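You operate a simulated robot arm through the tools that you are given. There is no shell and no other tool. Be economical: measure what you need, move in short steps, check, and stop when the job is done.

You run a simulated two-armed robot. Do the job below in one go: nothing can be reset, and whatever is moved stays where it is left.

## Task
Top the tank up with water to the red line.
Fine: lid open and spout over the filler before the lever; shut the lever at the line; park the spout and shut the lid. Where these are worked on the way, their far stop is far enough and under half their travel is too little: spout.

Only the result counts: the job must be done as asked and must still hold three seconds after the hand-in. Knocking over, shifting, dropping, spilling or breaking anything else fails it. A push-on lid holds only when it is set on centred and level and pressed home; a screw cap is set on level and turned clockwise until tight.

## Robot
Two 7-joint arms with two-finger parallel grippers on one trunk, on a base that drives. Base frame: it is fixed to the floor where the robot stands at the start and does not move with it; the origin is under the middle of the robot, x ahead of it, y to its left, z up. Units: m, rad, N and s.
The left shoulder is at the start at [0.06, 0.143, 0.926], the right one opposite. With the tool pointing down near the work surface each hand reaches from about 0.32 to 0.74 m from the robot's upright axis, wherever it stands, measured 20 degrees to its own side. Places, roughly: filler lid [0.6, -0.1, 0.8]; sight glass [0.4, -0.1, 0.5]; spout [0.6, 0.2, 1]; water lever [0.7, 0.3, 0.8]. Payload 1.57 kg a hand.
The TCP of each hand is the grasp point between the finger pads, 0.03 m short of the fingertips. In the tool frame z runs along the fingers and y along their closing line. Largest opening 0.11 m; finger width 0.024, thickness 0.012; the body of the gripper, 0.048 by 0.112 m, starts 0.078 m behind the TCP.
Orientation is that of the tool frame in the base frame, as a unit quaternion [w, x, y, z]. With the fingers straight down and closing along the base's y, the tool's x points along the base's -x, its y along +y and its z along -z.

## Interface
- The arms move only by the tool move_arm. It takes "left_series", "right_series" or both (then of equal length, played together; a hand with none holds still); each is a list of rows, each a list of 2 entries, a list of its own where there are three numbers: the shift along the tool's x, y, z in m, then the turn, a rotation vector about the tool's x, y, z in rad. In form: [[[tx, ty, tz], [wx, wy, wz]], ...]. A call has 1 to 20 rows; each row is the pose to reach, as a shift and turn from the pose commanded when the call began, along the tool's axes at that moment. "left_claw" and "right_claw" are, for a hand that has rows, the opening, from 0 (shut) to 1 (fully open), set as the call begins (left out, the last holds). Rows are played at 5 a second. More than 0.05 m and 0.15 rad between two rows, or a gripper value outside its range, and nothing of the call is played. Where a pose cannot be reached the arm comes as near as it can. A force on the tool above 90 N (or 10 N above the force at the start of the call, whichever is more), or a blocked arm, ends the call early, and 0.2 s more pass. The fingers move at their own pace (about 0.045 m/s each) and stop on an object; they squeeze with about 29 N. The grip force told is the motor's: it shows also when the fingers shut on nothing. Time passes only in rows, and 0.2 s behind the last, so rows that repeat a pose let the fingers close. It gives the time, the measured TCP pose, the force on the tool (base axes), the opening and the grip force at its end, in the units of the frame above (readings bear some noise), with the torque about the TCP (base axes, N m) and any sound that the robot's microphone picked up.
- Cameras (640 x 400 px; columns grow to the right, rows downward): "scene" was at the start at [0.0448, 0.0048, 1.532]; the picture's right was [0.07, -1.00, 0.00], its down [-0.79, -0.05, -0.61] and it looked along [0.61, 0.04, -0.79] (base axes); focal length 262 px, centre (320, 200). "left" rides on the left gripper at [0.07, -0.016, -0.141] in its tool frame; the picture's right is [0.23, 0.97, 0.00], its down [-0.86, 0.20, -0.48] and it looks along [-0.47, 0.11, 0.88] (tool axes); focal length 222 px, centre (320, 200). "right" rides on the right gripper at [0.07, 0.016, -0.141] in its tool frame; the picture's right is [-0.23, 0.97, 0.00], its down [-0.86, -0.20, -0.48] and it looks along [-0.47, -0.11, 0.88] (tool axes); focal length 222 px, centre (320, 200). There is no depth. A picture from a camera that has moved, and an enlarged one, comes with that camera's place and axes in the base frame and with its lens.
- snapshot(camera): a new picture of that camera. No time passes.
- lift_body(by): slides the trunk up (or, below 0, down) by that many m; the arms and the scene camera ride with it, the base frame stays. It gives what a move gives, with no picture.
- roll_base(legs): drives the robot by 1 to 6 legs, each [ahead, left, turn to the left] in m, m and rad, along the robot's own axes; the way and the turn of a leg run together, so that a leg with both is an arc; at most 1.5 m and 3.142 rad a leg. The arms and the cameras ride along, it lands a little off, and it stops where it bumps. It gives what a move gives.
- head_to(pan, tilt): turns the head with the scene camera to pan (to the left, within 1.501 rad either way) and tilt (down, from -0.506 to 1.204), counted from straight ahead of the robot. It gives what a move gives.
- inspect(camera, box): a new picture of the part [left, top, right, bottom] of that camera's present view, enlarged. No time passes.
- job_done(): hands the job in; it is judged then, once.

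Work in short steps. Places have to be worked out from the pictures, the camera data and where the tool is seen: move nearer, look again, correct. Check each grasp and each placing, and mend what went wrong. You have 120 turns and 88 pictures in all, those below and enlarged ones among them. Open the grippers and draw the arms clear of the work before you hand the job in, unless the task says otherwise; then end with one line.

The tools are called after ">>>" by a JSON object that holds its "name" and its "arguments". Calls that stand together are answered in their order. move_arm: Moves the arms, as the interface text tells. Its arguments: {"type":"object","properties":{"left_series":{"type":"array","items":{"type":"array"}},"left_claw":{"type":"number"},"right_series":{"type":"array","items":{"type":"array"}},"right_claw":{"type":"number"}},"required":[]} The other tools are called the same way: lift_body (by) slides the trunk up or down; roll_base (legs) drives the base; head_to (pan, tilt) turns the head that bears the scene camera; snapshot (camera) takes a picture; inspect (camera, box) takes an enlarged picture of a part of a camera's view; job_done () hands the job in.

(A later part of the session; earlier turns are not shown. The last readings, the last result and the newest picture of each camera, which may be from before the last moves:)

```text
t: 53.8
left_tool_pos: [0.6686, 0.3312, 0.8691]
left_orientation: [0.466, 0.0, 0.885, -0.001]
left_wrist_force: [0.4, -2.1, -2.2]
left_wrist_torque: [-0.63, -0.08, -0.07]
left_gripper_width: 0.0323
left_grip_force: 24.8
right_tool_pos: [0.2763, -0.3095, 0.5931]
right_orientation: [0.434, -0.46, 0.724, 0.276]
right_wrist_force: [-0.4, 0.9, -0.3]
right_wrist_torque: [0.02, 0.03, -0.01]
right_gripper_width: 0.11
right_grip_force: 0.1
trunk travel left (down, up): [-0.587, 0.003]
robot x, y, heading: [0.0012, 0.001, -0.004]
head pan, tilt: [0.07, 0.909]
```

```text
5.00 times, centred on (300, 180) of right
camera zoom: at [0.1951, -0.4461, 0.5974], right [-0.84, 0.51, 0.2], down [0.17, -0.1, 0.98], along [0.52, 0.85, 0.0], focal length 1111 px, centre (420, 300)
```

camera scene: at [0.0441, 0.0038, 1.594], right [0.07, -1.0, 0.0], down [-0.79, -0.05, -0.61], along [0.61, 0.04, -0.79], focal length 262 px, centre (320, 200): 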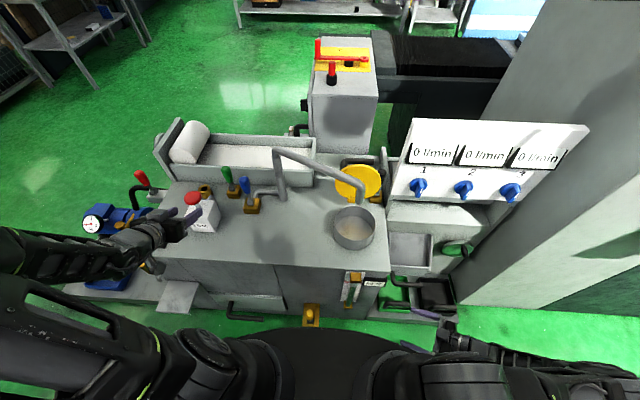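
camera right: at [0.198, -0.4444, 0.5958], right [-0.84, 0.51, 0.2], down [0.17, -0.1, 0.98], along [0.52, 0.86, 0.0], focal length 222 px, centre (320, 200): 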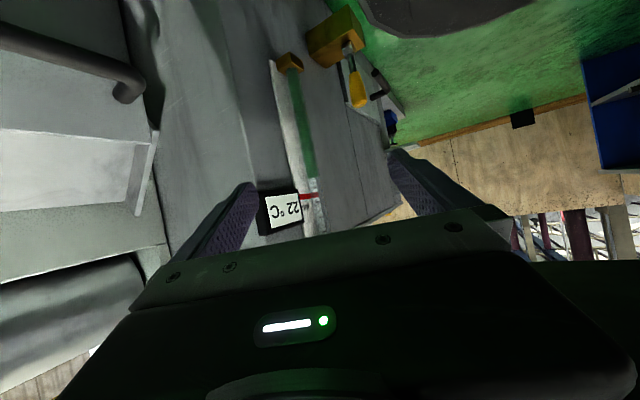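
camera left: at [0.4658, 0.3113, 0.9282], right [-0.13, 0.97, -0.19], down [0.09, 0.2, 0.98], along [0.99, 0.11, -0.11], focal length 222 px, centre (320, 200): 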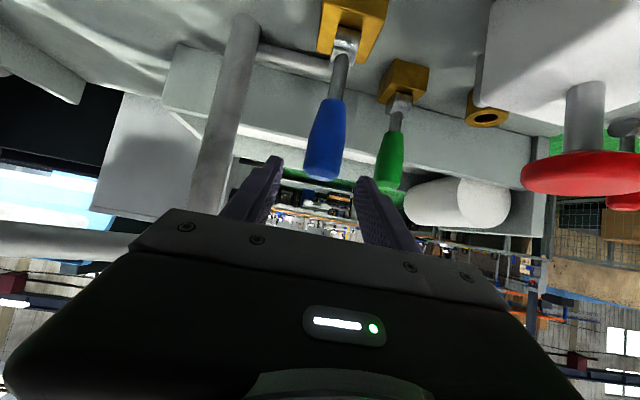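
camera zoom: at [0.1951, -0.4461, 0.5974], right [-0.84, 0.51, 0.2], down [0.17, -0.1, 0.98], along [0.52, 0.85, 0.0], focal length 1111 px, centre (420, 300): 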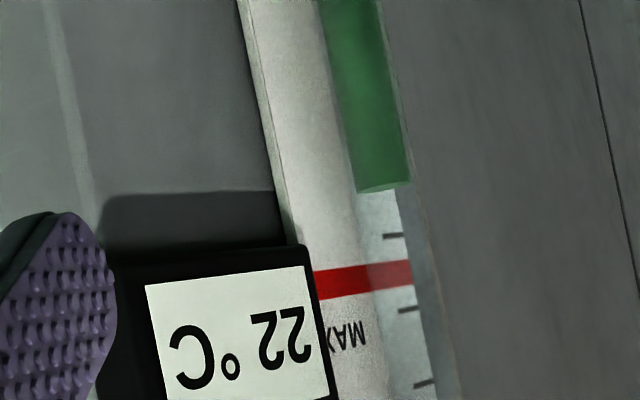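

The blue grip is held, 32 mm thick. The level bottom-edge reference is row ~188 against red at ~278 in this inverted view. I'll pull the lever slightly toward the robot and check the force, level and sound.

>>> {"name": "move_arm", "arguments": {"left_series": [[[0.0033, 0, -0.008], [0, 0, 0]], [[0.0067, 0, -0.016], [0, 0, 0]]]}}

>>> {"name": "inspect", "arguments": {"camera": "right", "box": [260, 140, 340, 220]}}

```text
t: 54.4
left_tool_pos: [0.6538, 0.3298, 0.8705]
left_orientation: [0.466, 0.0, 0.885, 0.0]
left_wrist_force: [10.5, -3.1, -10.2]
left_wrist_torque: [-1.1, -0.9, -0.17]
left_gripper_width: 0.0324
left_grip_force: 40.6
right_tool_pos: [0.2762, -0.3095, 0.5925]
right_orientation: [0.432, -0.46, 0.724, 0.276]
right_wrist_force: [0.4, -0.8, 0.4]
right_wrist_torque: [0.01, -0.01, -0.04]
right_gripper_width: 0.1099
right_grip_force: 0.1
trunk travel left (down, up): [-0.587, 0.003]
robot x, y, heading: [0.0027, 0.0034, -0.003]
head pan, tilt: [0.07, 0.909]
```

```text
5.00 times, centred on (300, 180) of right
camera zoom: at [0.1959, -0.446, 0.5971], right [-0.84, 0.51, 0.2], down [0.17, -0.1, 0.98], along [0.52, 0.85, 0.0], focal length 1111 px, centre (420, 300)
```

zoom: 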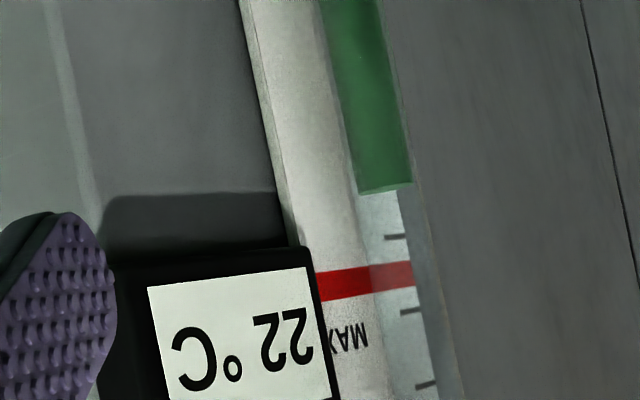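

The lever moves with about 10 N, and the level hasn't changed clearly yet. I'll pull a bit more.

>>> {"name": "move_arm", "arguments": {"left_series": [[[0.0065, 0, -0.0065], [0, 0, 0]], [[0.013, 0, -0.013], [0, 0, 0]]]}}

>>> {"name": "inspect", "arguments": {"camera": "right", "box": [260, 140, 340, 220]}}

>>> {"name": "inspect", "arguments": {"camera": "scene", "box": [220, 130, 400, 260]}}

```text
t: 55.0
left_tool_pos: [0.6358, 0.3314, 0.8683]
left_orientation: [0.47, -0.001, 0.883, 0.0]
left_wrist_force: [12.4, 0.5, 1.0]
left_wrist_torque: [-1.49, -1.34, -0.21]
left_gripper_width: 0.0322
left_grip_force: 40.7
right_tool_pos: [0.2771, -0.3099, 0.593]
right_orientation: [0.433, -0.461, 0.724, 0.277]
right_wrist_force: [0.7, -0.4, 0.1]
right_wrist_torque: [0.03, 0.03, 0.02]
right_gripper_width: 0.1101
right_grip_force: 0.0
trunk travel left (down, up): [-0.587, 0.003]
robot x, y, heading: [-0.0031, 0.0066, -0.001]
head pan, tilt: [0.07, 0.909]
```

```text
5.00 times, centred on (300, 180) of right
camera zoom: at [0.1956, -0.4458, 0.5976], right [-0.84, 0.51, 0.2], down [0.17, -0.1, 0.98], along [0.52, 0.85, 0.0], focal length 1111 px, centre (420, 300)
```

zoom: 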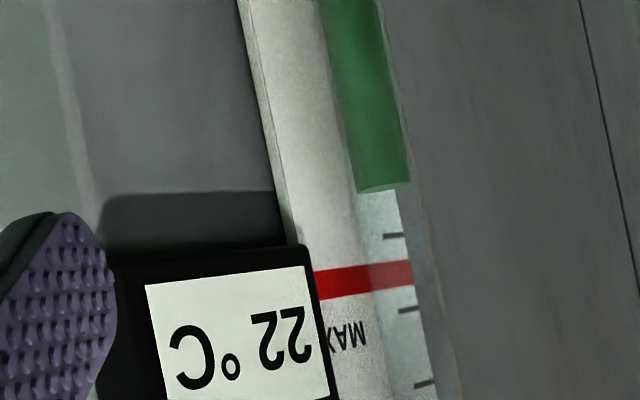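

```text
3.08 times, centred on (310, 195) of scene
camera zoom: at [0.0455, 0.0045, 1.5941], right [0.07, -1.0, 0.0], down [-0.79, -0.05, -0.61], along [0.61, 0.04, -0.79], focal length 805 px, centre (351, 215)
```

zoom: 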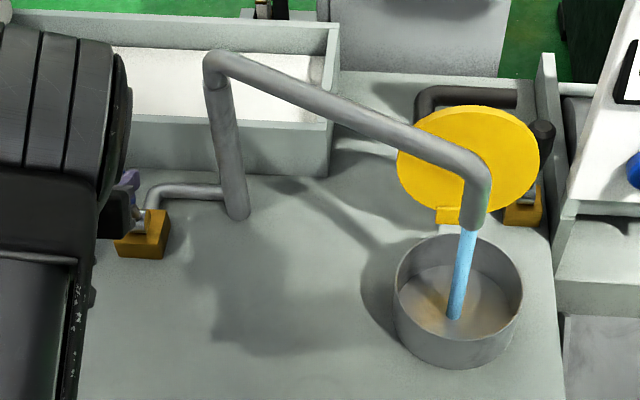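

Water is streaming into the filler. I'll hold for about 1 s and measure the rise rate.

>>> {"name": "move_arm", "arguments": {"left_series": [[[0, 0, 0], [0, 0, 0]], [[0, 0, 0], [0, 0, 0]], [[0, 0, 0], [0, 0, 0]], [[0, 0, 0], [0, 0, 0]]]}}

>>> {"name": "inspect", "arguments": {"camera": "right", "box": [260, 140, 340, 220]}}

```text
t: 56.0
left_tool_pos: [0.6332, 0.3305, 0.8683]
left_orientation: [0.467, -0.001, 0.884, 0.001]
left_wrist_force: [8.1, 1.8, 9.1]
left_wrist_torque: [-1.42, -1.35, -0.22]
left_gripper_width: 0.0322
left_grip_force: 40.6
right_tool_pos: [0.2761, -0.3098, 0.5933]
right_orientation: [0.433, -0.46, 0.724, 0.276]
right_wrist_force: [0.4, 0.0, 0.2]
right_wrist_torque: [-0.03, 0.02, 0.0]
right_gripper_width: 0.1101
right_grip_force: 0.1
trunk travel left (down, up): [-0.587, 0.003]
robot x, y, heading: [-0.0017, -0.0026, -0.003]
head pan, tilt: [0.07, 0.909]
```

```text
5.00 times, centred on (300, 180) of right
camera zoom: at [0.1951, -0.446, 0.5976], right [-0.84, 0.51, 0.2], down [0.17, -0.1, 0.98], along [0.52, 0.85, 0.0], focal length 1111 px, centre (420, 300)
```

zoom: 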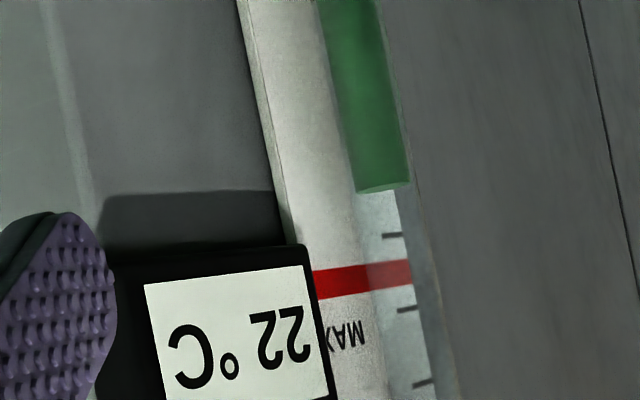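

The rise is slow, around 1 px per second at this opening. I'll wait 4 s and check again.

>>> {"name": "move_arm", "arguments": {"left_series": [[[0, 0, 0], [0, 0, 0]], [[0, 0, 0], [0, 0, 0]], [[0, 0, 0], [0, 0, 0]], [[0, 0, 0], [0, 0, 0]], [[0, 0, 0], [0, 0, 0]], [[0, 0, 0], [0, 0, 0]], [[0, 0, 0], [0, 0, 0]], [[0, 0, 0], [0, 0, 0]], [[0, 0, 0], [0, 0, 0]], [[0, 0, 0], [0, 0, 0]], [[0, 0, 0], [0, 0, 0]], [[0, 0, 0], [0, 0, 0]], [[0, 0, 0], [0, 0, 0]], [[0, 0, 0], [0, 0, 0]], [[0, 0, 0], [0, 0, 0]], [[0, 0, 0], [0, 0, 0]], [[0, 0, 0], [0, 0, 0]], [[0, 0, 0], [0, 0, 0]], [[0, 0, 0], [0, 0, 0]], [[0, 0, 0], [0, 0, 0]]]}}

>>> {"name": "inspect", "arguments": {"camera": "right", "box": [260, 140, 340, 220]}}

```text
t: 60.2
left_tool_pos: [0.6345, 0.3311, 0.8681]
left_orientation: [0.467, -0.002, 0.884, 0.001]
left_wrist_force: [1.5, 4.2, 9.9]
left_wrist_torque: [-1.39, -0.63, -0.26]
left_gripper_width: 0.0321
left_grip_force: 40.5
right_tool_pos: [0.2743, -0.3096, 0.5938]
right_orientation: [0.433, -0.461, 0.723, 0.277]
right_wrist_force: [0.3, 0.7, -1.0]
right_wrist_torque: [0.01, 0.0, -0.04]
right_gripper_width: 0.1101
right_grip_force: 0.0
trunk travel left (down, up): [-0.587, 0.003]
robot x, y, heading: [-0.0016, -0.0002, 0.004]
head pan, tilt: [0.07, 0.909]
```

```text
5.00 times, centred on (300, 180) of right
camera zoom: at [0.1948, -0.4459, 0.5977], right [-0.84, 0.51, 0.2], down [0.17, -0.1, 0.98], along [0.52, 0.85, 0.0], focal length 1111 px, centre (420, 300)
```

zoom: 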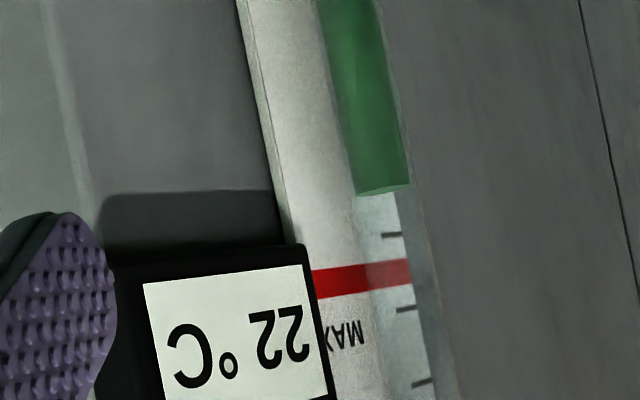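

It's about 0.5 px/s and 85 px remain, so I'll open the lever further and measure again.

>>> {"name": "move_arm", "arguments": {"left_series": [[[0.007, 0, -0.0074], [0, 0, 0]], [[0.0145, 0, -0.0148], [0, 0, 0]], [[0.0225, 0, -0.0222], [0, 0, 0]], [[0.0225, 0, -0.0222], [0, 0, 0]], [[0.0225, 0, -0.0222], [0, 0, 0]], [[0.0225, 0, -0.0222], [0, 0, 0]], [[0.0225, 0, -0.0222], [0, 0, 0]], [[0.0225, 0, -0.0222], [0, 0, 0]]]}}

>>> {"name": "inspect", "arguments": {"camera": "right", "box": [260, 140, 340, 220]}}

```text
t: 62.0
left_tool_pos: [0.6036, 0.3303, 0.8594]
left_orientation: [0.465, 0.0, 0.885, 0.0]
left_wrist_force: [10.4, -2.2, -12.7]
left_wrist_torque: [-1.24, -0.4, -0.52]
left_gripper_width: 0.0321
left_grip_force: 40.6
right_tool_pos: [0.2773, -0.3094, 0.5915]
right_orientation: [0.433, -0.46, 0.724, 0.277]
right_wrist_force: [-0.1, 0.4, -1.0]
right_wrist_torque: [0.01, 0.03, 0.0]
right_gripper_width: 0.1098
right_grip_force: 0.1
trunk travel left (down, up): [-0.587, 0.003]
robot x, y, heading: [0.0015, -0.0011, 0.005]
head pan, tilt: [0.07, 0.909]
```

```text
5.00 times, centred on (300, 180) of right
camera zoom: at [0.1959, -0.4459, 0.5973], right [-0.84, 0.51, 0.2], down [0.18, -0.1, 0.98], along [0.52, 0.85, 0.0], focal length 1111 px, centre (420, 300)
```

zoom: 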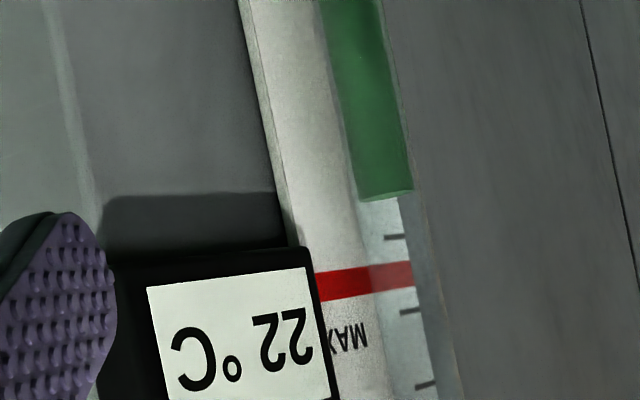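

The rise is now about 3 px/s, a good pace. I'll wait about 8 s.

>>> {"name": "move_arm", "arguments": {"left_series": [[[0, 0, 0], [0, 0, 0]], [[0, 0, 0], [0, 0, 0]], [[0, 0, 0], [0, 0, 0]], [[0, 0, 0], [0, 0, 0]], [[0, 0, 0], [0, 0, 0]], [[0, 0, 0], [0, 0, 0]], [[0, 0, 0], [0, 0, 0]], [[0, 0, 0], [0, 0, 0]], [[0, 0, 0], [0, 0, 0]], [[0, 0, 0], [0, 0, 0]], [[0, 0, 0], [0, 0, 0]], [[0, 0, 0], [0, 0, 0]], [[0, 0, 0], [0, 0, 0]], [[0, 0, 0], [0, 0, 0]], [[0, 0, 0], [0, 0, 0]], [[0, 0, 0], [0, 0, 0]], [[0, 0, 0], [0, 0, 0]], [[0, 0, 0], [0, 0, 0]], [[0, 0, 0], [0, 0, 0]], [[0, 0, 0], [0, 0, 0]]]}}

>>> {"name": "move_arm", "arguments": {"left_series": [[[0, 0, 0], [0, 0, 0]], [[0, 0, 0], [0, 0, 0]], [[0, 0, 0], [0, 0, 0]], [[0, 0, 0], [0, 0, 0]], [[0, 0, 0], [0, 0, 0]], [[0, 0, 0], [0, 0, 0]], [[0, 0, 0], [0, 0, 0]], [[0, 0, 0], [0, 0, 0]], [[0, 0, 0], [0, 0, 0]], [[0, 0, 0], [0, 0, 0]], [[0, 0, 0], [0, 0, 0]], [[0, 0, 0], [0, 0, 0]], [[0, 0, 0], [0, 0, 0]], [[0, 0, 0], [0, 0, 0]], [[0, 0, 0], [0, 0, 0]], [[0, 0, 0], [0, 0, 0]], [[0, 0, 0], [0, 0, 0]], [[0, 0, 0], [0, 0, 0]], [[0, 0, 0], [0, 0, 0]], [[0, 0, 0], [0, 0, 0]]]}}

>>> {"name": "inspect", "arguments": {"camera": "right", "box": [260, 140, 340, 220]}}

```text
t: 66.2
left_tool_pos: [0.6036, 0.331, 0.8594]
left_orientation: [0.466, 0.0, 0.885, 0.001]
left_wrist_force: [1.7, -7.9, -21.3]
left_wrist_torque: [-1.14, 1.22, -0.81]
left_gripper_width: 0.0321
left_grip_force: 40.3
right_tool_pos: [0.2763, -0.3095, 0.5921]
right_orientation: [0.433, -0.46, 0.724, 0.277]
right_wrist_force: [-1.1, 0.0, 0.1]
right_wrist_torque: [0.01, 0.01, 0.02]
right_gripper_width: 0.1099
right_grip_force: 0.0
trunk travel left (down, up): [-0.587, 0.003]
robot x, y, heading: [0.0017, 0.0015, -0.002]
head pan, tilt: [0.07, 0.909]
```

```text
t: 70.4
left_tool_pos: [0.6039, 0.3314, 0.8595]
left_orientation: [0.466, 0.0, 0.885, 0.001]
left_wrist_force: [6.1, -9.1, -16.8]
left_wrist_torque: [-1.18, 0.43, -0.7]
left_gripper_width: 0.0325
left_grip_force: 40.7
right_tool_pos: [0.2773, -0.3095, 0.593]
right_orientation: [0.433, -0.46, 0.724, 0.276]
right_wrist_force: [0.0, -0.4, -1.2]
right_wrist_torque: [-0.02, -0.02, -0.02]
right_gripper_width: 0.1102
right_grip_force: 0.1
trunk travel left (down, up): [-0.587, 0.003]
robot x, y, heading: [0.0011, 0.0003, -0.002]
head pan, tilt: [0.07, 0.909]
```

```text
5.00 times, centred on (300, 180) of right
camera zoom: at [0.1959, -0.446, 0.5971], right [-0.84, 0.51, 0.2], down [0.18, -0.1, 0.98], along [0.52, 0.85, 0.0], focal length 1111 px, centre (420, 300)
```

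zoom: 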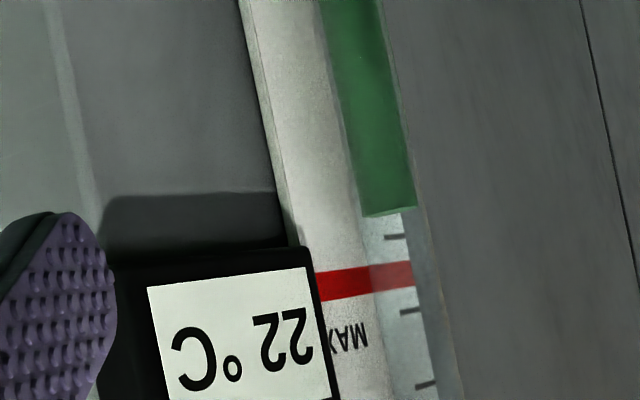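

That's about 1.8 px/s with ~64 px left. I'll open a bit more and hold 3 s.

>>> {"name": "move_arm", "arguments": {"left_series": [[[0.008, 0, -0.0035], [0, 0, 0]], [[0.016, 0, -0.007], [0, 0, 0]], [[0.024, 0, -0.01], [0, 0, 0]], [[0.024, 0, -0.01], [0, 0, 0]], [[0.024, 0, -0.01], [0, 0, 0]], [[0.024, 0, -0.01], [0, 0, 0]], [[0.024, 0, -0.01], [0, 0, 0]], [[0.024, 0, -0.01], [0, 0, 0]], [[0.024, 0, -0.01], [0, 0, 0]], [[0.024, 0, -0.01], [0, 0, 0]], [[0.024, 0, -0.01], [0, 0, 0]], [[0.024, 0, -0.01], [0, 0, 0]], [[0.024, 0, -0.01], [0, 0, 0]], [[0.024, 0, -0.01], [0, 0, 0]], [[0.024, 0, -0.01], [0, 0, 0]]]}}

>>> {"name": "inspect", "arguments": {"camera": "right", "box": [260, 140, 340, 220]}}

```text
t: 73.6
left_tool_pos: [0.5802, 0.3319, 0.8482]
left_orientation: [0.467, 0.0, 0.884, 0.001]
left_wrist_force: [3.1, -4.9, 8.0]
left_wrist_torque: [-0.58, -1.11, -0.43]
left_gripper_width: 0.0323
left_grip_force: 40.9
right_tool_pos: [0.2761, -0.3108, 0.5923]
right_orientation: [0.434, -0.46, 0.724, 0.276]
right_wrist_force: [-0.2, -0.5, 0.7]
right_wrist_torque: [-0.01, 0.03, 0.0]
right_gripper_width: 0.1099
right_grip_force: 0.0
trunk travel left (down, up): [-0.587, 0.003]
robot x, y, heading: [-0.002, -0.0015, -0.003]
head pan, tilt: [0.07, 0.909]
```

```text
5.00 times, centred on (300, 180) of right
camera zoom: at [0.1949, -0.4463, 0.5973], right [-0.84, 0.51, 0.2], down [0.17, -0.1, 0.98], along [0.52, 0.85, 0.0], focal length 1111 px, centre (420, 300)
```

zoom: 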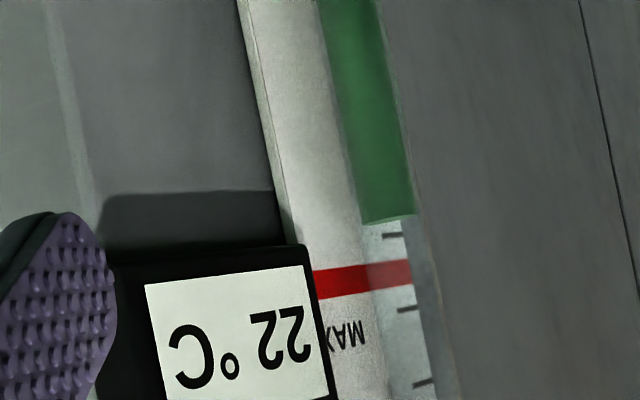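

The rise is about 3 px/s and roughly 55 px remain. I'll hold for about 8.4 s.

>>> {"name": "move_arm", "arguments": {"left_series": [[[0, 0, 0], [0, 0, 0]], [[0, 0, 0], [0, 0, 0]], [[0, 0, 0], [0, 0, 0]], [[0, 0, 0], [0, 0, 0]], [[0, 0, 0], [0, 0, 0]], [[0, 0, 0], [0, 0, 0]], [[0, 0, 0], [0, 0, 0]], [[0, 0, 0], [0, 0, 0]], [[0, 0, 0], [0, 0, 0]], [[0, 0, 0], [0, 0, 0]], [[0, 0, 0], [0, 0, 0]], [[0, 0, 0], [0, 0, 0]], [[0, 0, 0], [0, 0, 0]], [[0, 0, 0], [0, 0, 0]], [[0, 0, 0], [0, 0, 0]], [[0, 0, 0], [0, 0, 0]], [[0, 0, 0], [0, 0, 0]], [[0, 0, 0], [0, 0, 0]], [[0, 0, 0], [0, 0, 0]], [[0, 0, 0], [0, 0, 0]]]}}

>>> {"name": "move_arm", "arguments": {"left_series": [[[0, 0, 0], [0, 0, 0]], [[0, 0, 0], [0, 0, 0]], [[0, 0, 0], [0, 0, 0]], [[0, 0, 0], [0, 0, 0]], [[0, 0, 0], [0, 0, 0]], [[0, 0, 0], [0, 0, 0]], [[0, 0, 0], [0, 0, 0]], [[0, 0, 0], [0, 0, 0]], [[0, 0, 0], [0, 0, 0]], [[0, 0, 0], [0, 0, 0]], [[0, 0, 0], [0, 0, 0]], [[0, 0, 0], [0, 0, 0]], [[0, 0, 0], [0, 0, 0]], [[0, 0, 0], [0, 0, 0]], [[0, 0, 0], [0, 0, 0]], [[0, 0, 0], [0, 0, 0]], [[0, 0, 0], [0, 0, 0]], [[0, 0, 0], [0, 0, 0]], [[0, 0, 0], [0, 0, 0]], [[0, 0, 0], [0, 0, 0]]]}}

>>> {"name": "inspect", "arguments": {"camera": "right", "box": [260, 140, 340, 220]}}

```text
t: 77.8
left_tool_pos: [0.5794, 0.3314, 0.8464]
left_orientation: [0.466, 0.0, 0.885, 0.001]
left_wrist_force: [-4.2, -5.3, 3.9]
left_wrist_torque: [-0.56, -0.1, -0.51]
left_gripper_width: 0.0324
left_grip_force: 40.1
right_tool_pos: [0.2765, -0.31, 0.5931]
right_orientation: [0.434, -0.46, 0.724, 0.276]
right_wrist_force: [0.0, 0.1, -0.6]
right_wrist_torque: [0.04, -0.03, -0.03]
right_gripper_width: 0.1102
right_grip_force: 0.0
trunk travel left (down, up): [-0.587, 0.003]
robot x, y, heading: [0.0004, 0.0007, -0.004]
head pan, tilt: [0.07, 0.909]
```

```text
t: 82.0
left_tool_pos: [0.5799, 0.3306, 0.8474]
left_orientation: [0.466, -0.001, 0.885, 0.001]
left_wrist_force: [-4.8, -5.3, 1.1]
left_wrist_torque: [-0.53, 0.36, -0.52]
left_gripper_width: 0.0322
left_grip_force: 40.5
right_tool_pos: [0.2759, -0.3098, 0.5927]
right_orientation: [0.435, -0.46, 0.723, 0.276]
right_wrist_force: [-0.7, 0.5, -0.9]
right_wrist_torque: [-0.03, 0.02, -0.01]
right_gripper_width: 0.1099
right_grip_force: 0.1
trunk travel left (down, up): [-0.587, 0.003]
robot x, y, heading: [0.0032, -0.0013, -0.001]
head pan, tilt: [0.07, 0.909]
```

```text
5.00 times, centred on (300, 180) of right
camera zoom: at [0.1949, -0.4462, 0.5974], right [-0.84, 0.51, 0.2], down [0.17, -0.1, 0.98], along [0.52, 0.85, 0.0], focal length 1111 px, centre (420, 300)
```

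zoom: 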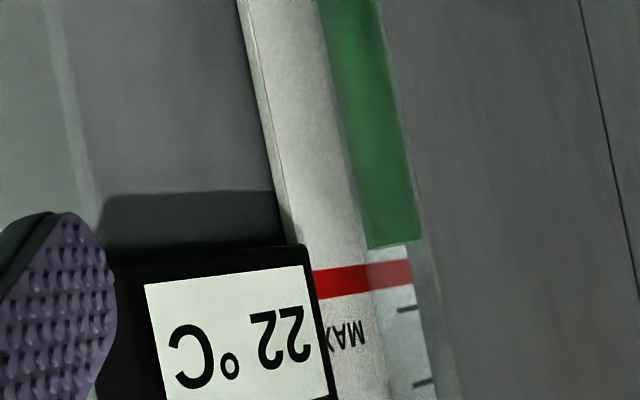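

The level is at ~243 and the red centre at ~274, with a rate of 3 px/s. I'll hold about 6 s and check.

>>> {"name": "move_arm", "arguments": {"left_series": [[[0, 0, 0], [0, 0, 0]], [[0, 0, 0], [0, 0, 0]], [[0, 0, 0], [0, 0, 0]], [[0, 0, 0], [0, 0, 0]], [[0, 0, 0], [0, 0, 0]], [[0, 0, 0], [0, 0, 0]], [[0, 0, 0], [0, 0, 0]], [[0, 0, 0], [0, 0, 0]], [[0, 0, 0], [0, 0, 0]], [[0, 0, 0], [0, 0, 0]], [[0, 0, 0], [0, 0, 0]], [[0, 0, 0], [0, 0, 0]], [[0, 0, 0], [0, 0, 0]], [[0, 0, 0], [0, 0, 0]], [[0, 0, 0], [0, 0, 0]], [[0, 0, 0], [0, 0, 0]], [[0, 0, 0], [0, 0, 0]], [[0, 0, 0], [0, 0, 0]], [[0, 0, 0], [0, 0, 0]], [[0, 0, 0], [0, 0, 0]]]}}

>>> {"name": "move_arm", "arguments": {"left_series": [[[0, 0, 0], [0, 0, 0]], [[0, 0, 0], [0, 0, 0]], [[0, 0, 0], [0, 0, 0]], [[0, 0, 0], [0, 0, 0]], [[0, 0, 0], [0, 0, 0]], [[0, 0, 0], [0, 0, 0]], [[0, 0, 0], [0, 0, 0]], [[0, 0, 0], [0, 0, 0]]]}}

>>> {"name": "inspect", "arguments": {"camera": "right", "box": [260, 140, 340, 220]}}

```text
t: 86.2
left_tool_pos: [0.5816, 0.3313, 0.8488]
left_orientation: [0.467, 0.0, 0.884, 0.0]
left_wrist_force: [-4.3, -5.2, 1.9]
left_wrist_torque: [-0.54, 0.1, -0.49]
left_gripper_width: 0.0322
left_grip_force: 40.2
right_tool_pos: [0.2759, -0.31, 0.5934]
right_orientation: [0.433, -0.461, 0.723, 0.277]
right_wrist_force: [1.1, -0.3, -0.8]
right_wrist_torque: [-0.05, 0.01, -0.02]
right_gripper_width: 0.11
right_grip_force: 0.0
trunk travel left (down, up): [-0.587, 0.003]
robot x, y, heading: [-0.0017, 0.003, 0.003]
head pan, tilt: [0.07, 0.909]
```

```text
t: 88.0
left_tool_pos: [0.5805, 0.3304, 0.8486]
left_orientation: [0.468, 0.0, 0.884, 0.0]
left_wrist_force: [-2.2, -5.4, 2.4]
left_wrist_torque: [-0.57, -0.06, -0.51]
left_gripper_width: 0.0324
left_grip_force: 40.7
right_tool_pos: [0.2761, -0.3098, 0.5924]
right_orientation: [0.434, -0.461, 0.723, 0.277]
right_wrist_force: [-0.4, 0.0, -0.4]
right_wrist_torque: [0.0, 0.01, 0.01]
right_gripper_width: 0.1099
right_grip_force: 0.1
trunk travel left (down, up): [-0.587, 0.003]
robot x, y, heading: [-0.0037, -0.004, 0.005]
head pan, tilt: [0.07, 0.909]
```

```text
5.00 times, centred on (300, 180) of right
camera zoom: at [0.1949, -0.4462, 0.5974], right [-0.84, 0.51, 0.2], down [0.17, -0.1, 0.98], along [0.52, 0.85, 0.0], focal length 1111 px, centre (420, 300)
```

zoom: 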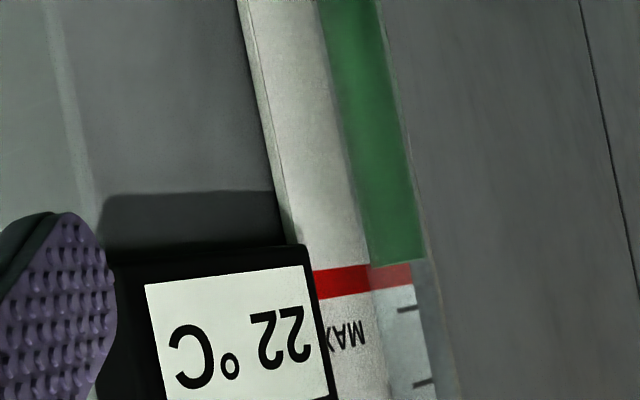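

The level is ~261 and the red centre ~274. I'll hold 2 s more, then ease the lever back to the nearly shut (trickle) position in the same call and check.

>>> {"name": "move_arm", "arguments": {"left_series": [[[0, 0, 0], [0, 0, 0]], [[0, 0, 0], [0, 0, 0]], [[0, 0, 0], [0, 0, 0]], [[0, 0, 0], [0, 0, 0]], [[0, 0, 0], [0, 0, 0]], [[0, 0, 0], [0, 0, 0]], [[0, 0, 0], [0, 0, 0]], [[0, 0, 0], [0, 0, 0]], [[0, 0, 0], [0, 0, 0]], [[0, 0, 0], [0, 0, 0]], [[-0.0119, 0, 0.0058], [0, 0, 0]], [[-0.0225, 0, 0.0125], [0, 0, 0]], [[-0.0355, 0, 0.0217], [0, 0, 0]], [[-0.0467, 0, 0.0328], [0, 0, 0]]]}}

>>> {"name": "inspect", "arguments": {"camera": "right", "box": [280, 170, 340, 220]}}

```text
t: 91.0
left_tool_pos: [0.6344, 0.3314, 0.8694]
left_orientation: [0.467, -0.002, 0.884, 0.002]
left_wrist_force: [-11.8, -4.3, 3.2]
left_wrist_torque: [-1.41, 1.25, -0.5]
left_gripper_width: 0.0324
left_grip_force: 41.0
right_tool_pos: [0.276, -0.3106, 0.594]
right_orientation: [0.433, -0.461, 0.724, 0.276]
right_wrist_force: [-0.1, -0.1, -0.6]
right_wrist_torque: [-0.01, 0.02, -0.02]
right_gripper_width: 0.1099
right_grip_force: 0.1
trunk travel left (down, up): [-0.587, 0.003]
robot x, y, heading: [-0.0027, 0.0005, 0.002]
head pan, tilt: [0.07, 0.909]
```

```text
8.00 times, centred on (310, 195) of right
camera zoom: at [0.1946, -0.4461, 0.5976], right [-0.84, 0.51, 0.2], down [0.17, -0.1, 0.98], along [0.52, 0.85, 0.0], focal length 1777 px, centre (400, 240)
```

zoom: 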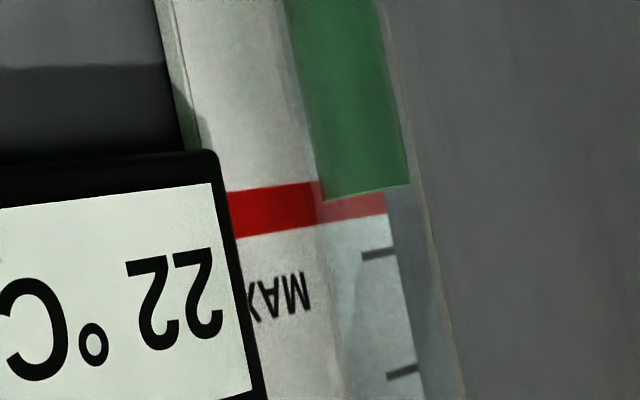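

The level is inside the red band, about 1 mm below its centre, with only a trickle running. I'll give it about 1.5 s more, then push the lever fully back to its shut stop.

>>> {"name": "move_arm", "arguments": {"left_series": [[[0, 0, 0], [0, 0, 0]], [[0, 0, 0], [0, 0, 0]], [[0, 0, 0], [0, 0, 0]], [[0, 0, 0], [0, 0, 0]], [[0, 0, 0], [0, 0, 0]], [[0, 0, 0], [0, 0, 0]], [[0, 0, 0], [0, 0, 0]], [[-0.0138, 0, 0.0148], [0, 0, 0]], [[-0.0226, 0, 0.033], [0, 0, 0]], [[-0.0226, 0, 0.033], [0, 0, 0]]]}}

>>> {"name": "inspect", "arguments": {"camera": "right", "box": [280, 170, 340, 220]}}

>>> {"name": "inspect", "arguments": {"camera": "scene", "box": [220, 130, 400, 260]}}

```text
t: 93.2
left_tool_pos: [0.6705, 0.3311, 0.8703]
left_orientation: [0.466, 0.001, 0.885, 0.0]
left_wrist_force: [-31.7, -11.8, 7.1]
left_wrist_torque: [-1.0, 0.4, -0.15]
left_gripper_width: 0.0326
left_grip_force: 40.4
right_tool_pos: [0.2743, -0.3105, 0.5939]
right_orientation: [0.435, -0.461, 0.723, 0.276]
right_wrist_force: [-0.2, 0.5, 0.3]
right_wrist_torque: [0.0, -0.03, 0.0]
right_gripper_width: 0.1103
right_grip_force: 0.1
trunk travel left (down, up): [-0.587, 0.003]
robot x, y, heading: [-0.0, 0.0008, -0.001]
head pan, tilt: [0.07, 0.909]
```

```text
8.00 times, centred on (310, 195) of right
camera zoom: at [0.1931, -0.4467, 0.5976], right [-0.84, 0.51, 0.2], down [0.17, -0.1, 0.98], along [0.52, 0.85, 0.0], focal length 1777 px, centre (400, 240)
```

zoom: 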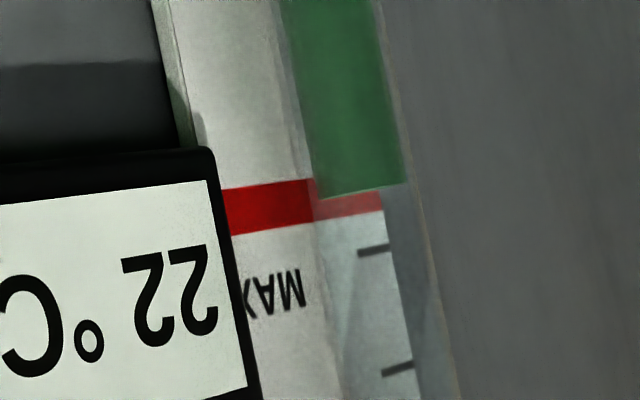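

```text
3.08 times, centred on (310, 195) of scene
camera zoom: at [0.0387, 0.0022, 1.5942], right [0.07, -1.0, 0.0], down [-0.78, -0.05, -0.62], along [0.62, 0.04, -0.79], focal length 805 px, centre (351, 215)
```

zoom: 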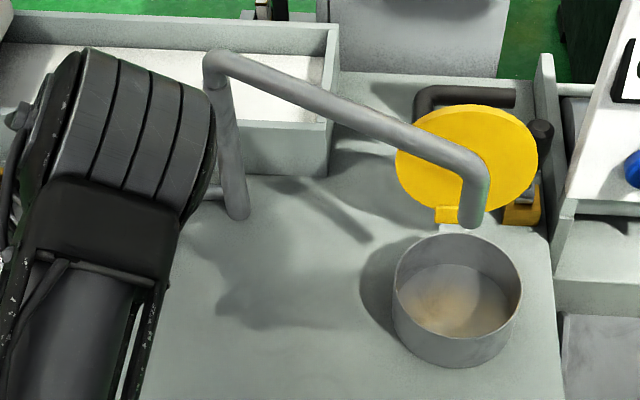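

The water is off, the lever is at its stop, and the level is in the red band. I'll release the lever and back the left hand out along its fingers.

>>> {"name": "move_arm", "arguments": {"left_series": [[[0, 0, 0], [0, 0, 0]], [[0, 0, 0], [0, 0, 0]], [[0, 0, 0], [0, 0, 0]], [[0, 0, -0.035], [0, 0, 0]], [[0, 0, -0.07], [0, 0, 0]], [[-0.006, 0.011, -0.105], [0, 0, 0]], [[-0.015, 0.03, -0.145], [0, 0, 0]], [[-0.024, 0.043, -0.185], [0, 0, 0]]], "left_claw": 0.55}}

>>> {"name": "move_arm", "arguments": {"left_series": [[[0.014, 0.01, -0.0206], [0, 0, 0]], [[0.028, 0.02, -0.041], [0, 0, 0]], [[0.042, 0.03, -0.062], [0, 0, 0]], [[0.0565, 0.04, -0.0825], [0, 0, 0]]]}}

>>> {"name": "snapshot", "arguments": {"camera": "scene"}}

>>> {"name": "inspect", "arguments": {"camera": "right", "box": [280, 170, 340, 220]}}

```text
t: 95.0
left_tool_pos: [0.5333, 0.3761, 0.9909]
left_orientation: [0.467, 0.0, 0.884, 0.0]
left_wrist_force: [0.3, 0.1, 0.7]
left_wrist_torque: [0.04, 0.02, -0.01]
left_gripper_width: 0.0606
left_grip_force: 0.1
right_tool_pos: [0.2757, -0.3099, 0.5932]
right_orientation: [0.434, -0.46, 0.724, 0.276]
right_wrist_force: [-0.7, 0.0, -0.5]
right_wrist_torque: [-0.03, -0.01, -0.05]
right_gripper_width: 0.11
right_grip_force: 0.1
trunk travel left (down, up): [-0.587, 0.003]
robot x, y, heading: [-0.0037, 0.0003, -0.003]
head pan, tilt: [0.07, 0.909]
```

```text
t: 96.0
left_tool_pos: [0.4348, 0.4144, 0.9916]
left_orientation: [0.466, 0.0, 0.885, 0.001]
left_wrist_force: [-0.5, 0.1, -0.6]
left_wrist_torque: [0.0, 0.01, 0.02]
left_gripper_width: 0.0605
left_grip_force: 0.1
right_tool_pos: [0.2762, -0.31, 0.5932]
right_orientation: [0.434, -0.46, 0.724, 0.276]
right_wrist_force: [-0.6, 0.2, 0.1]
right_wrist_torque: [0.02, 0.04, -0.01]
right_gripper_width: 0.1098
right_grip_force: 0.1
trunk travel left (down, up): [-0.587, 0.003]
robot x, y, heading: [0.0001, -0.0012, 0.005]
head pan, tilt: [0.07, 0.909]
```

```text
15 pictures are left
camera scene: at [0.0438, 0.0046, 1.594], right [0.07, -1.0, 0.0], down [-0.79, -0.05, -0.61], along [0.61, 0.04, -0.79], focal length 262 px, centre (320, 200)
```

scene: 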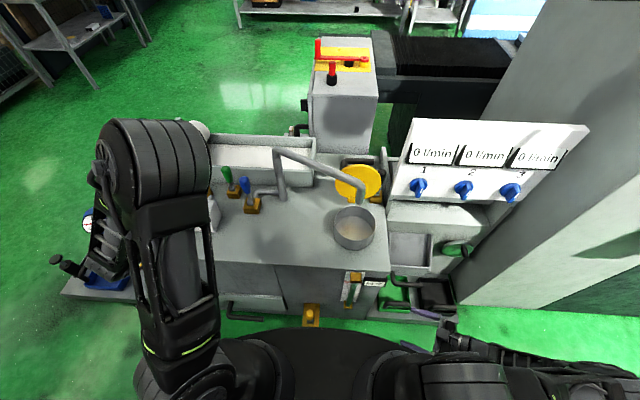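

```text
8.00 times, centred on (310, 195) of right
camera zoom: at [0.1949, -0.4459, 0.5976], right [-0.84, 0.51, 0.2], down [0.17, -0.1, 0.98], along [0.52, 0.85, 0.0], focal length 1777 px, centre (400, 240)
```

zoom: 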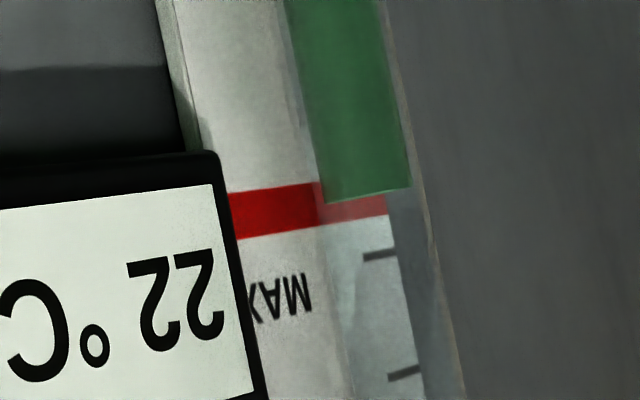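

The level holds in the band, and 15 pictures remain. I'll now raise the right hand out of the viewing place and turn it fingers-down again to park the spout.

>>> {"name": "move_arm", "arguments": {"right_series": [[[-0.0392, 0, -0.0209], [0, 0, 0]], [[-0.0784, 0, -0.0418], [0, 0, 0]], [[-0.1176, 0, -0.0627], [0, 0, 0]], [[-0.1568, 0, -0.0836], [0, 0, 0]], [[-0.196, 0, -0.1045], [0, 0, 0]], [[-0.2352, 0, -0.1254], [0, 0, 0]], [[-0.2744, 0, -0.1463], [0, 0, 0]], [[-0.3136, 0, -0.1672], [0, 0, 0]], [[-0.3528, 0, -0.1881], [0, 0, 0]], [[-0.392, 0, -0.209], [0, 0, 0]], [[-0.4116, 0, -0.2195], [0, 0, 0]]]}}

>>> {"name": "move_arm", "arguments": {"right_series": [[[-0.006, -0.019, 0.007], [-0.0262, 0.1182, -0.0436]], [[-0.012, -0.038, 0.014], [-0.0524, 0.2364, -0.0872]], [[-0.018, -0.057, 0.02], [-0.0787, 0.3547, -0.1308]], [[-0.024, -0.076, 0.027], [-0.1049, 0.4729, -0.1744]], [[-0.03, -0.096, 0.034], [-0.1311, 0.5911, -0.2181]], [[-0.036, -0.115, 0.041], [-0.1573, 0.7093, -0.2617]], [[-0.043, -0.134, 0.047], [-0.1836, 0.8276, -0.3053]], [[-0.049, -0.153, 0.054], [-0.2098, 0.9458, -0.3489]], [[-0.055, -0.172, 0.061], [-0.236, 1.064, -0.3925]]]}}

```text
t: 98.4
left_tool_pos: [0.4357, 0.4128, 0.9907]
left_orientation: [0.466, 0.0, 0.885, 0.0]
left_wrist_force: [-0.3, 0.0, 0.7]
left_wrist_torque: [-0.02, 0.01, -0.01]
left_gripper_width: 0.0605
left_grip_force: 0.0
right_tool_pos: [0.2775, -0.3088, 1.0438]
right_orientation: [0.427, -0.462, 0.727, 0.276]
right_wrist_force: [-0.7, -0.1, 0.0]
right_wrist_torque: [0.03, -0.01, -0.05]
right_gripper_width: 0.11
right_grip_force: 0.0
right hand out of reach, approached as far as the arm can: row 11
trunk travel left (down, up): [-0.587, 0.003]
robot x, y, heading: [-0.0019, 0.0008, 0.001]
head pan, tilt: [0.07, 0.909]
```

```text
t: 100.4
left_tool_pos: [0.4355, 0.4146, 0.9912]
left_orientation: [0.466, 0.0, 0.885, 0.001]
left_wrist_force: [0.0, 0.1, 0.2]
left_wrist_torque: [0.01, 0.01, -0.02]
left_gripper_width: 0.0607
left_grip_force: 0.0
right_tool_pos: [0.4665, -0.3099, 1.0787]
right_orientation: [-0.002, -0.706, 0.708, -0.001]
right_wrist_force: [0.6, -0.4, 0.5]
right_wrist_torque: [0.01, -0.01, -0.02]
right_gripper_width: 0.1102
right_grip_force: 0.1
trunk travel left (down, up): [-0.587, 0.003]
robot x, y, heading: [0.0026, 0.0023, -0.005]
head pan, tilt: [0.07, 0.909]
```

The right hand is fingers-down. I'll move it above the spout arm near (0.61, -0.03), aligning its yaw with the pipe.

>>> {"name": "move_arm", "arguments": {"right_series": [[[-0.035, -0.018, 0], [0, 0, 0.05]], [[-0.07, -0.037, -0.003], [0, 0, 0.1]], [[-0.106, -0.055, -0.005], [0, 0, 0.15]], [[-0.141, -0.073, -0.005], [0, 0, 0.2]], [[-0.177, -0.092, -0.005], [0, 0, 0.25]], [[-0.212, -0.11, -0.005], [0, 0, 0.3]], [[-0.248, -0.128, -0.005], [0, 0, 0.35]], [[-0.283, -0.147, -0.005], [0, 0, 0.4]]]}}

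>>> {"name": "snapshot", "arguments": {"camera": "right"}}

```text
t: 102.2
left_tool_pos: [0.4346, 0.4127, 0.992]
left_orientation: [0.467, 0.0, 0.884, 0.002]
left_wrist_force: [-0.1, -0.3, -0.2]
left_wrist_torque: [0.06, 0.04, 0.03]
left_gripper_width: 0.0604
left_grip_force: 0.1
right_tool_pos: [0.6045, -0.0472, 1.0849]
right_orientation: [0.0, -0.562, 0.827, 0.001]
right_wrist_force: [0.2, -1.3, -0.1]
right_wrist_torque: [0.08, 0.01, -0.01]
right_gripper_width: 0.11
right_grip_force: 0.0
right hand out of reach, approached as far as the arm can: row 8
trunk travel left (down, up): [-0.587, 0.003]
robot x, y, heading: [0.0003, -0.0048, 0.004]
head pan, tilt: [0.07, 0.909]
```

```text
13 pictures are left
camera right: at [0.5646, -0.105, 1.2249], right [-0.82, 0.57, 0.0], down [0.5, 0.72, 0.48], along [0.27, 0.39, -0.88], focal length 222 px, centre (320, 200)
```

right: 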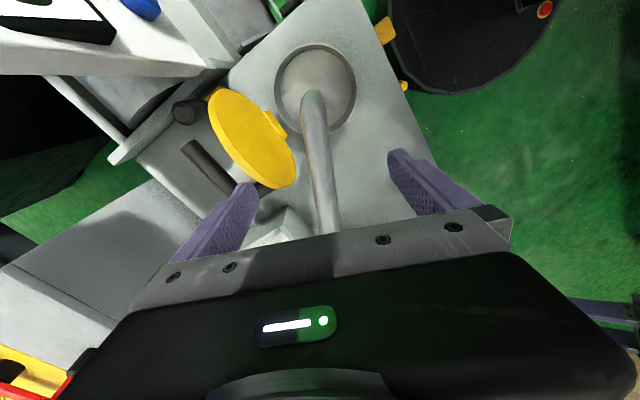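

The pipe is centred between the fingers. I'll lower to straddle it at z≈1.0.

>>> {"name": "move_arm", "arguments": {"right_series": [[[0, 0, 0.03], [0, 0, 0]], [[0, 0, 0.06], [0, 0, 0]], [[0, 0, 0.084], [0, 0, 0]]], "right_claw": 0.7}}

```text
t: 103.0
left_tool_pos: [0.4356, 0.4151, 0.9913]
left_orientation: [0.466, -0.001, 0.885, 0.001]
left_wrist_force: [-0.1, -1.1, -0.3]
left_wrist_torque: [-0.03, 0.01, -0.03]
left_gripper_width: 0.0608
left_grip_force: 0.1
right_tool_pos: [0.6073, -0.0449, 1.0004]
right_orientation: [-0.001, -0.552, 0.834, 0.0]
right_wrist_force: [0.3, 0.1, -0.3]
right_wrist_torque: [0.02, 0.01, 0.01]
right_gripper_width: 0.077
right_grip_force: 0.0
trunk travel left (down, up): [-0.587, 0.003]
robot x, y, heading: [-0.0001, 0.0014, 0.0]
head pan, tilt: [0.07, 0.909]
```

Straddled at z=1.0. I'll swing the spout back clockwise about its post by 0.48 rad.

>>> {"name": "move_arm", "arguments": {"right_series": [[[-0.0019, 0.0321, 0], [0, 0, 0.12]], [[-0.0077, 0.0637, 0], [0, 0, 0.24]], [[-0.0171, 0.0944, 0], [0, 0, 0.36]], [[-0.0302, 0.1238, 0], [0, 0, 0.48]]]}}

```text
t: 104.0
left_tool_pos: [0.4357, 0.4141, 0.9908]
left_orientation: [0.466, -0.001, 0.885, 0.001]
left_wrist_force: [0.1, -0.8, -0.1]
left_wrist_torque: [-0.04, 0.01, -0.02]
left_gripper_width: 0.0606
left_grip_force: 0.1
right_tool_pos: [0.4996, 0.032, 1.0004]
right_orientation: [-0.001, -0.337, 0.941, -0.001]
right_wrist_force: [-1.0, 1.3, 0.3]
right_wrist_torque: [-0.03, -0.02, -0.01]
right_gripper_width: 0.0774
right_grip_force: 0.0
trunk travel left (down, up): [-0.587, 0.003]
robot x, y, heading: [-0.0029, -0.0012, 0.0]
head pan, tilt: [0.07, 0.909]
```

It tracks well. I'll continue another 0.48 rad.

>>> {"name": "move_arm", "arguments": {"right_series": [[[-0.0019, 0.0321, 0], [0, 0, 0.12]], [[-0.0077, 0.0637, 0], [0, 0, 0.24]], [[-0.0171, 0.0944, 0], [0, 0, 0.36]], [[-0.0302, 0.1238, 0], [0, 0, 0.48]]]}}

>>> {"name": "snapshot", "arguments": {"camera": "scene"}}

```text
t: 105.0
left_tool_pos: [0.4358, 0.4149, 0.9913]
left_orientation: [0.467, -0.001, 0.884, 0.001]
left_wrist_force: [-0.1, 0.2, 0.0]
left_wrist_torque: [-0.04, 0.01, -0.01]
left_gripper_width: 0.0608
left_grip_force: 0.0
right_tool_pos: [0.4443, 0.1439, 1.0012]
right_orientation: [-0.002, -0.104, 0.995, -0.001]
right_wrist_force: [0.3, -1.8, 0.3]
right_wrist_torque: [-0.02, 0.0, 0.02]
right_gripper_width: 0.0775
right_grip_force: 0.4
trunk travel left (down, up): [-0.587, 0.003]
robot x, y, heading: [-0.001, -0.0016, -0.005]
head pan, tilt: [0.07, 0.909]
```

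```text
12 pictures are left
camera scene: at [0.0441, 0.0048, 1.594], right [0.07, -1.0, 0.0], down [-0.79, -0.05, -0.61], along [0.61, 0.04, -0.79], focal length 262 px, centre (320, 200)
```

scene: 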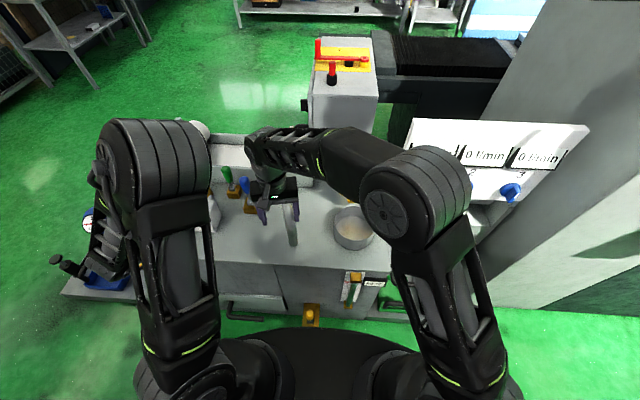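

The spout is nearly home, trailing in the fingers. I'll continue to its parking stop, watching for the force.

>>> {"name": "move_arm", "arguments": {"right_series": [[[-0.0013, 0.0268, 0], [0, 0, 0.1]], [[-0.0053, 0.0532, 0], [0, 0, 0.2]], [[-0.0074, 0.063, 0], [0, 0, 0.2]], [[-0.0095, 0.073, 0], [0, 0, 0.2]]]}}

>>> {"name": "snapshot", "arguments": {"camera": "right"}}

```text
t: 106.0
left_tool_pos: [0.4358, 0.4146, 0.9907]
left_orientation: [0.466, -0.001, 0.885, 0.001]
left_wrist_force: [0.4, -0.6, 0.1]
left_wrist_torque: [-0.04, 0.0, -0.03]
left_gripper_width: 0.0605
left_grip_force: 0.1
right_tool_pos: [0.4413, 0.2182, 0.9977]
right_orientation: [0.0, -0.004, 1.0, -0.001]
right_wrist_force: [-0.5, -1.1, -1.3]
right_wrist_torque: [0.0, -0.05, 0.01]
right_gripper_width: 0.0777
right_grip_force: 0.7
trunk travel left (down, up): [-0.587, 0.003]
robot x, y, heading: [-0.0009, -0.0024, -0.004]
head pan, tilt: [0.07, 0.909]
```

```text
11 pictures are left
camera right: at [0.3727, 0.2341, 1.1382], right [0.22, 0.98, 0.0], down [0.86, -0.19, 0.48], along [0.47, -0.11, -0.88], focal length 222 px, centre (320, 200)
```

right: 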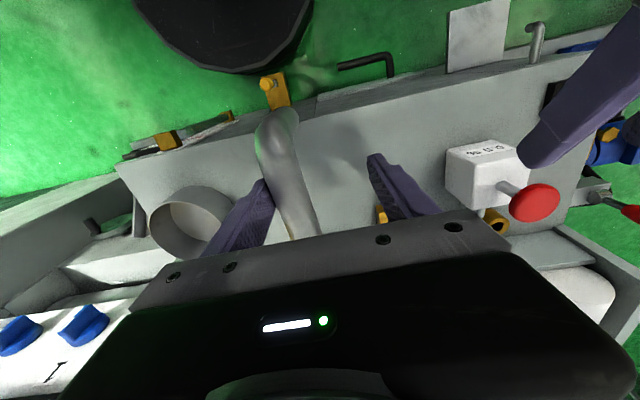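

The pipe is at about y≈0.198, just short of its original 0.205. I'll push on until the stop.

>>> {"name": "move_arm", "arguments": {"right_series": [[[0, 0.006, 0], [0, 0, 0]], [[0, 0.012, 0], [0, 0, 0]], [[0, 0.017, 0], [0, 0, 0]]]}}

```text
t: 106.8
left_tool_pos: [0.4363, 0.4145, 0.9911]
left_orientation: [0.467, -0.001, 0.884, 0.001]
left_wrist_force: [-0.7, 0.0, -0.3]
left_wrist_torque: [0.01, 0.0, 0.0]
left_gripper_width: 0.0606
left_grip_force: 0.0
right_tool_pos: [0.4412, 0.2346, 0.9984]
right_orientation: [-0.001, -0.005, 1.0, -0.001]
right_wrist_force: [-0.3, -0.3, 0.7]
right_wrist_torque: [-0.02, 0.0, -0.03]
right_gripper_width: 0.0779
right_grip_force: 0.7
trunk travel left (down, up): [-0.587, 0.003]
robot x, y, heading: [-0.0024, 0.001, 0.002]
head pan, tilt: [0.07, 0.909]
```

No stop force yet. I'll check where the pipe actually is.

>>> {"name": "snapshot", "arguments": {"camera": "right"}}

```text
10 pictures are left
camera right: at [0.3714, 0.2496, 1.1381], right [0.22, 0.98, 0.0], down [0.86, -0.19, 0.48], along [0.47, -0.11, -0.88], focal length 222 px, centre (320, 200)
```

right: 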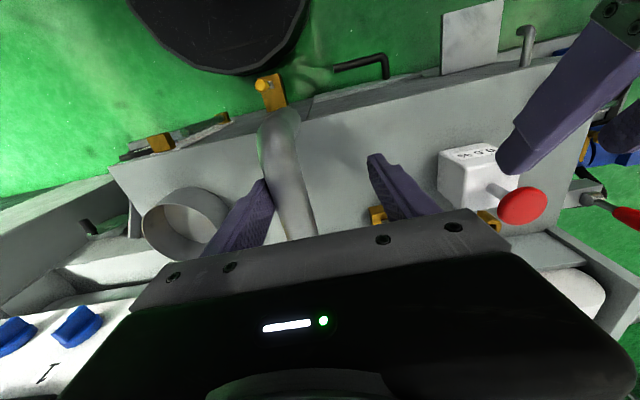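

The pipe is now at or slightly past its original place (≈0.205–0.209 before, ≈0.211–0.217 now). I'll push another 8 mm to feel for the stop.

>>> {"name": "move_arm", "arguments": {"right_series": [[[0, 0.004, 0], [0, 0, 0]], [[0, 0.009, 0], [0, 0, 0]]]}}

```text
t: 107.4
left_tool_pos: [0.4348, 0.4127, 0.9915]
left_orientation: [0.466, 0.001, 0.885, 0.001]
left_wrist_force: [-0.6, 0.1, 0.0]
left_wrist_torque: [0.02, 0.01, -0.01]
left_gripper_width: 0.0608
left_grip_force: 0.0
right_tool_pos: [0.4409, 0.2409, 0.9967]
right_orientation: [-0.002, -0.003, 1.0, -0.003]
right_wrist_force: [-2.3, -11.1, -3.4]
right_wrist_torque: [0.0, 0.06, -0.22]
right_gripper_width: 0.0873
right_grip_force: 5.6
trunk travel left (down, up): [-0.587, 0.003]
robot x, y, heading: [0.0001, -0.0017, 0.001]
head pan, tilt: [0.07, 0.909]
```

The 11 N and finger spread show that's the parking stop, so the spout is parked. I'll centre the open fingers around the pipe, then lift a little.

>>> {"name": "move_arm", "arguments": {"right_series": [[[0, -0.008, 0], [0, 0, 0]], [[0, -0.016, 0], [0, 0, 0]], [[0, -0.022, 0], [0, 0, 0]], [[0, -0.022, 0], [0, 0, 0]], [[0, -0.022, -0.02], [0, 0, 0]], [[0, -0.022, -0.035], [0, 0, 0]]], "right_claw": 1}}

```text
t: 108.8
left_tool_pos: [0.4355, 0.4144, 0.9918]
left_orientation: [0.466, 0.001, 0.885, 0.0]
left_wrist_force: [0.9, -0.1, 0.7]
left_wrist_torque: [0.0, 0.01, 0.0]
left_gripper_width: 0.0604
left_grip_force: 0.1
right_tool_pos: [0.4385, 0.2214, 1.035]
right_orientation: [-0.001, -0.005, 1.0, 0.0]
right_wrist_force: [-0.3, -0.2, 0.4]
right_wrist_torque: [-0.01, 0.01, 0.0]
right_gripper_width: 0.1101
right_grip_force: 0.0
trunk travel left (down, up): [-0.587, 0.003]
robot x, y, heading: [-0.0021, 0.0008, -0.002]
head pan, tilt: [0.07, 0.909]
```

The lift tracks. I'll go on up to clear the pipe.

>>> {"name": "move_arm", "arguments": {"right_series": [[[0, 0, -0.015], [0, 0, 0]], [[0, 0, -0.03], [0, 0, 0]], [[0, 0, -0.045], [0, 0, 0]]]}}

```text
t: 109.6
left_tool_pos: [0.4355, 0.4137, 0.9917]
left_orientation: [0.467, 0.0, 0.884, 0.001]
left_wrist_force: [-0.5, -0.2, 0.5]
left_wrist_torque: [0.01, 0.02, -0.03]
left_gripper_width: 0.0603
left_grip_force: 0.0
right_tool_pos: [0.4384, 0.2211, 1.0792]
right_orientation: [-0.002, -0.005, 1.0, -0.001]
right_wrist_force: [-0.3, -0.1, 0.2]
right_wrist_torque: [0.04, 0.03, 0.01]
right_gripper_width: 0.1099
right_grip_force: 0.0
trunk travel left (down, up): [-0.587, 0.003]
robot x, y, heading: [0.0004, -0.0, 0.002]
head pan, tilt: [0.07, 0.909]
```

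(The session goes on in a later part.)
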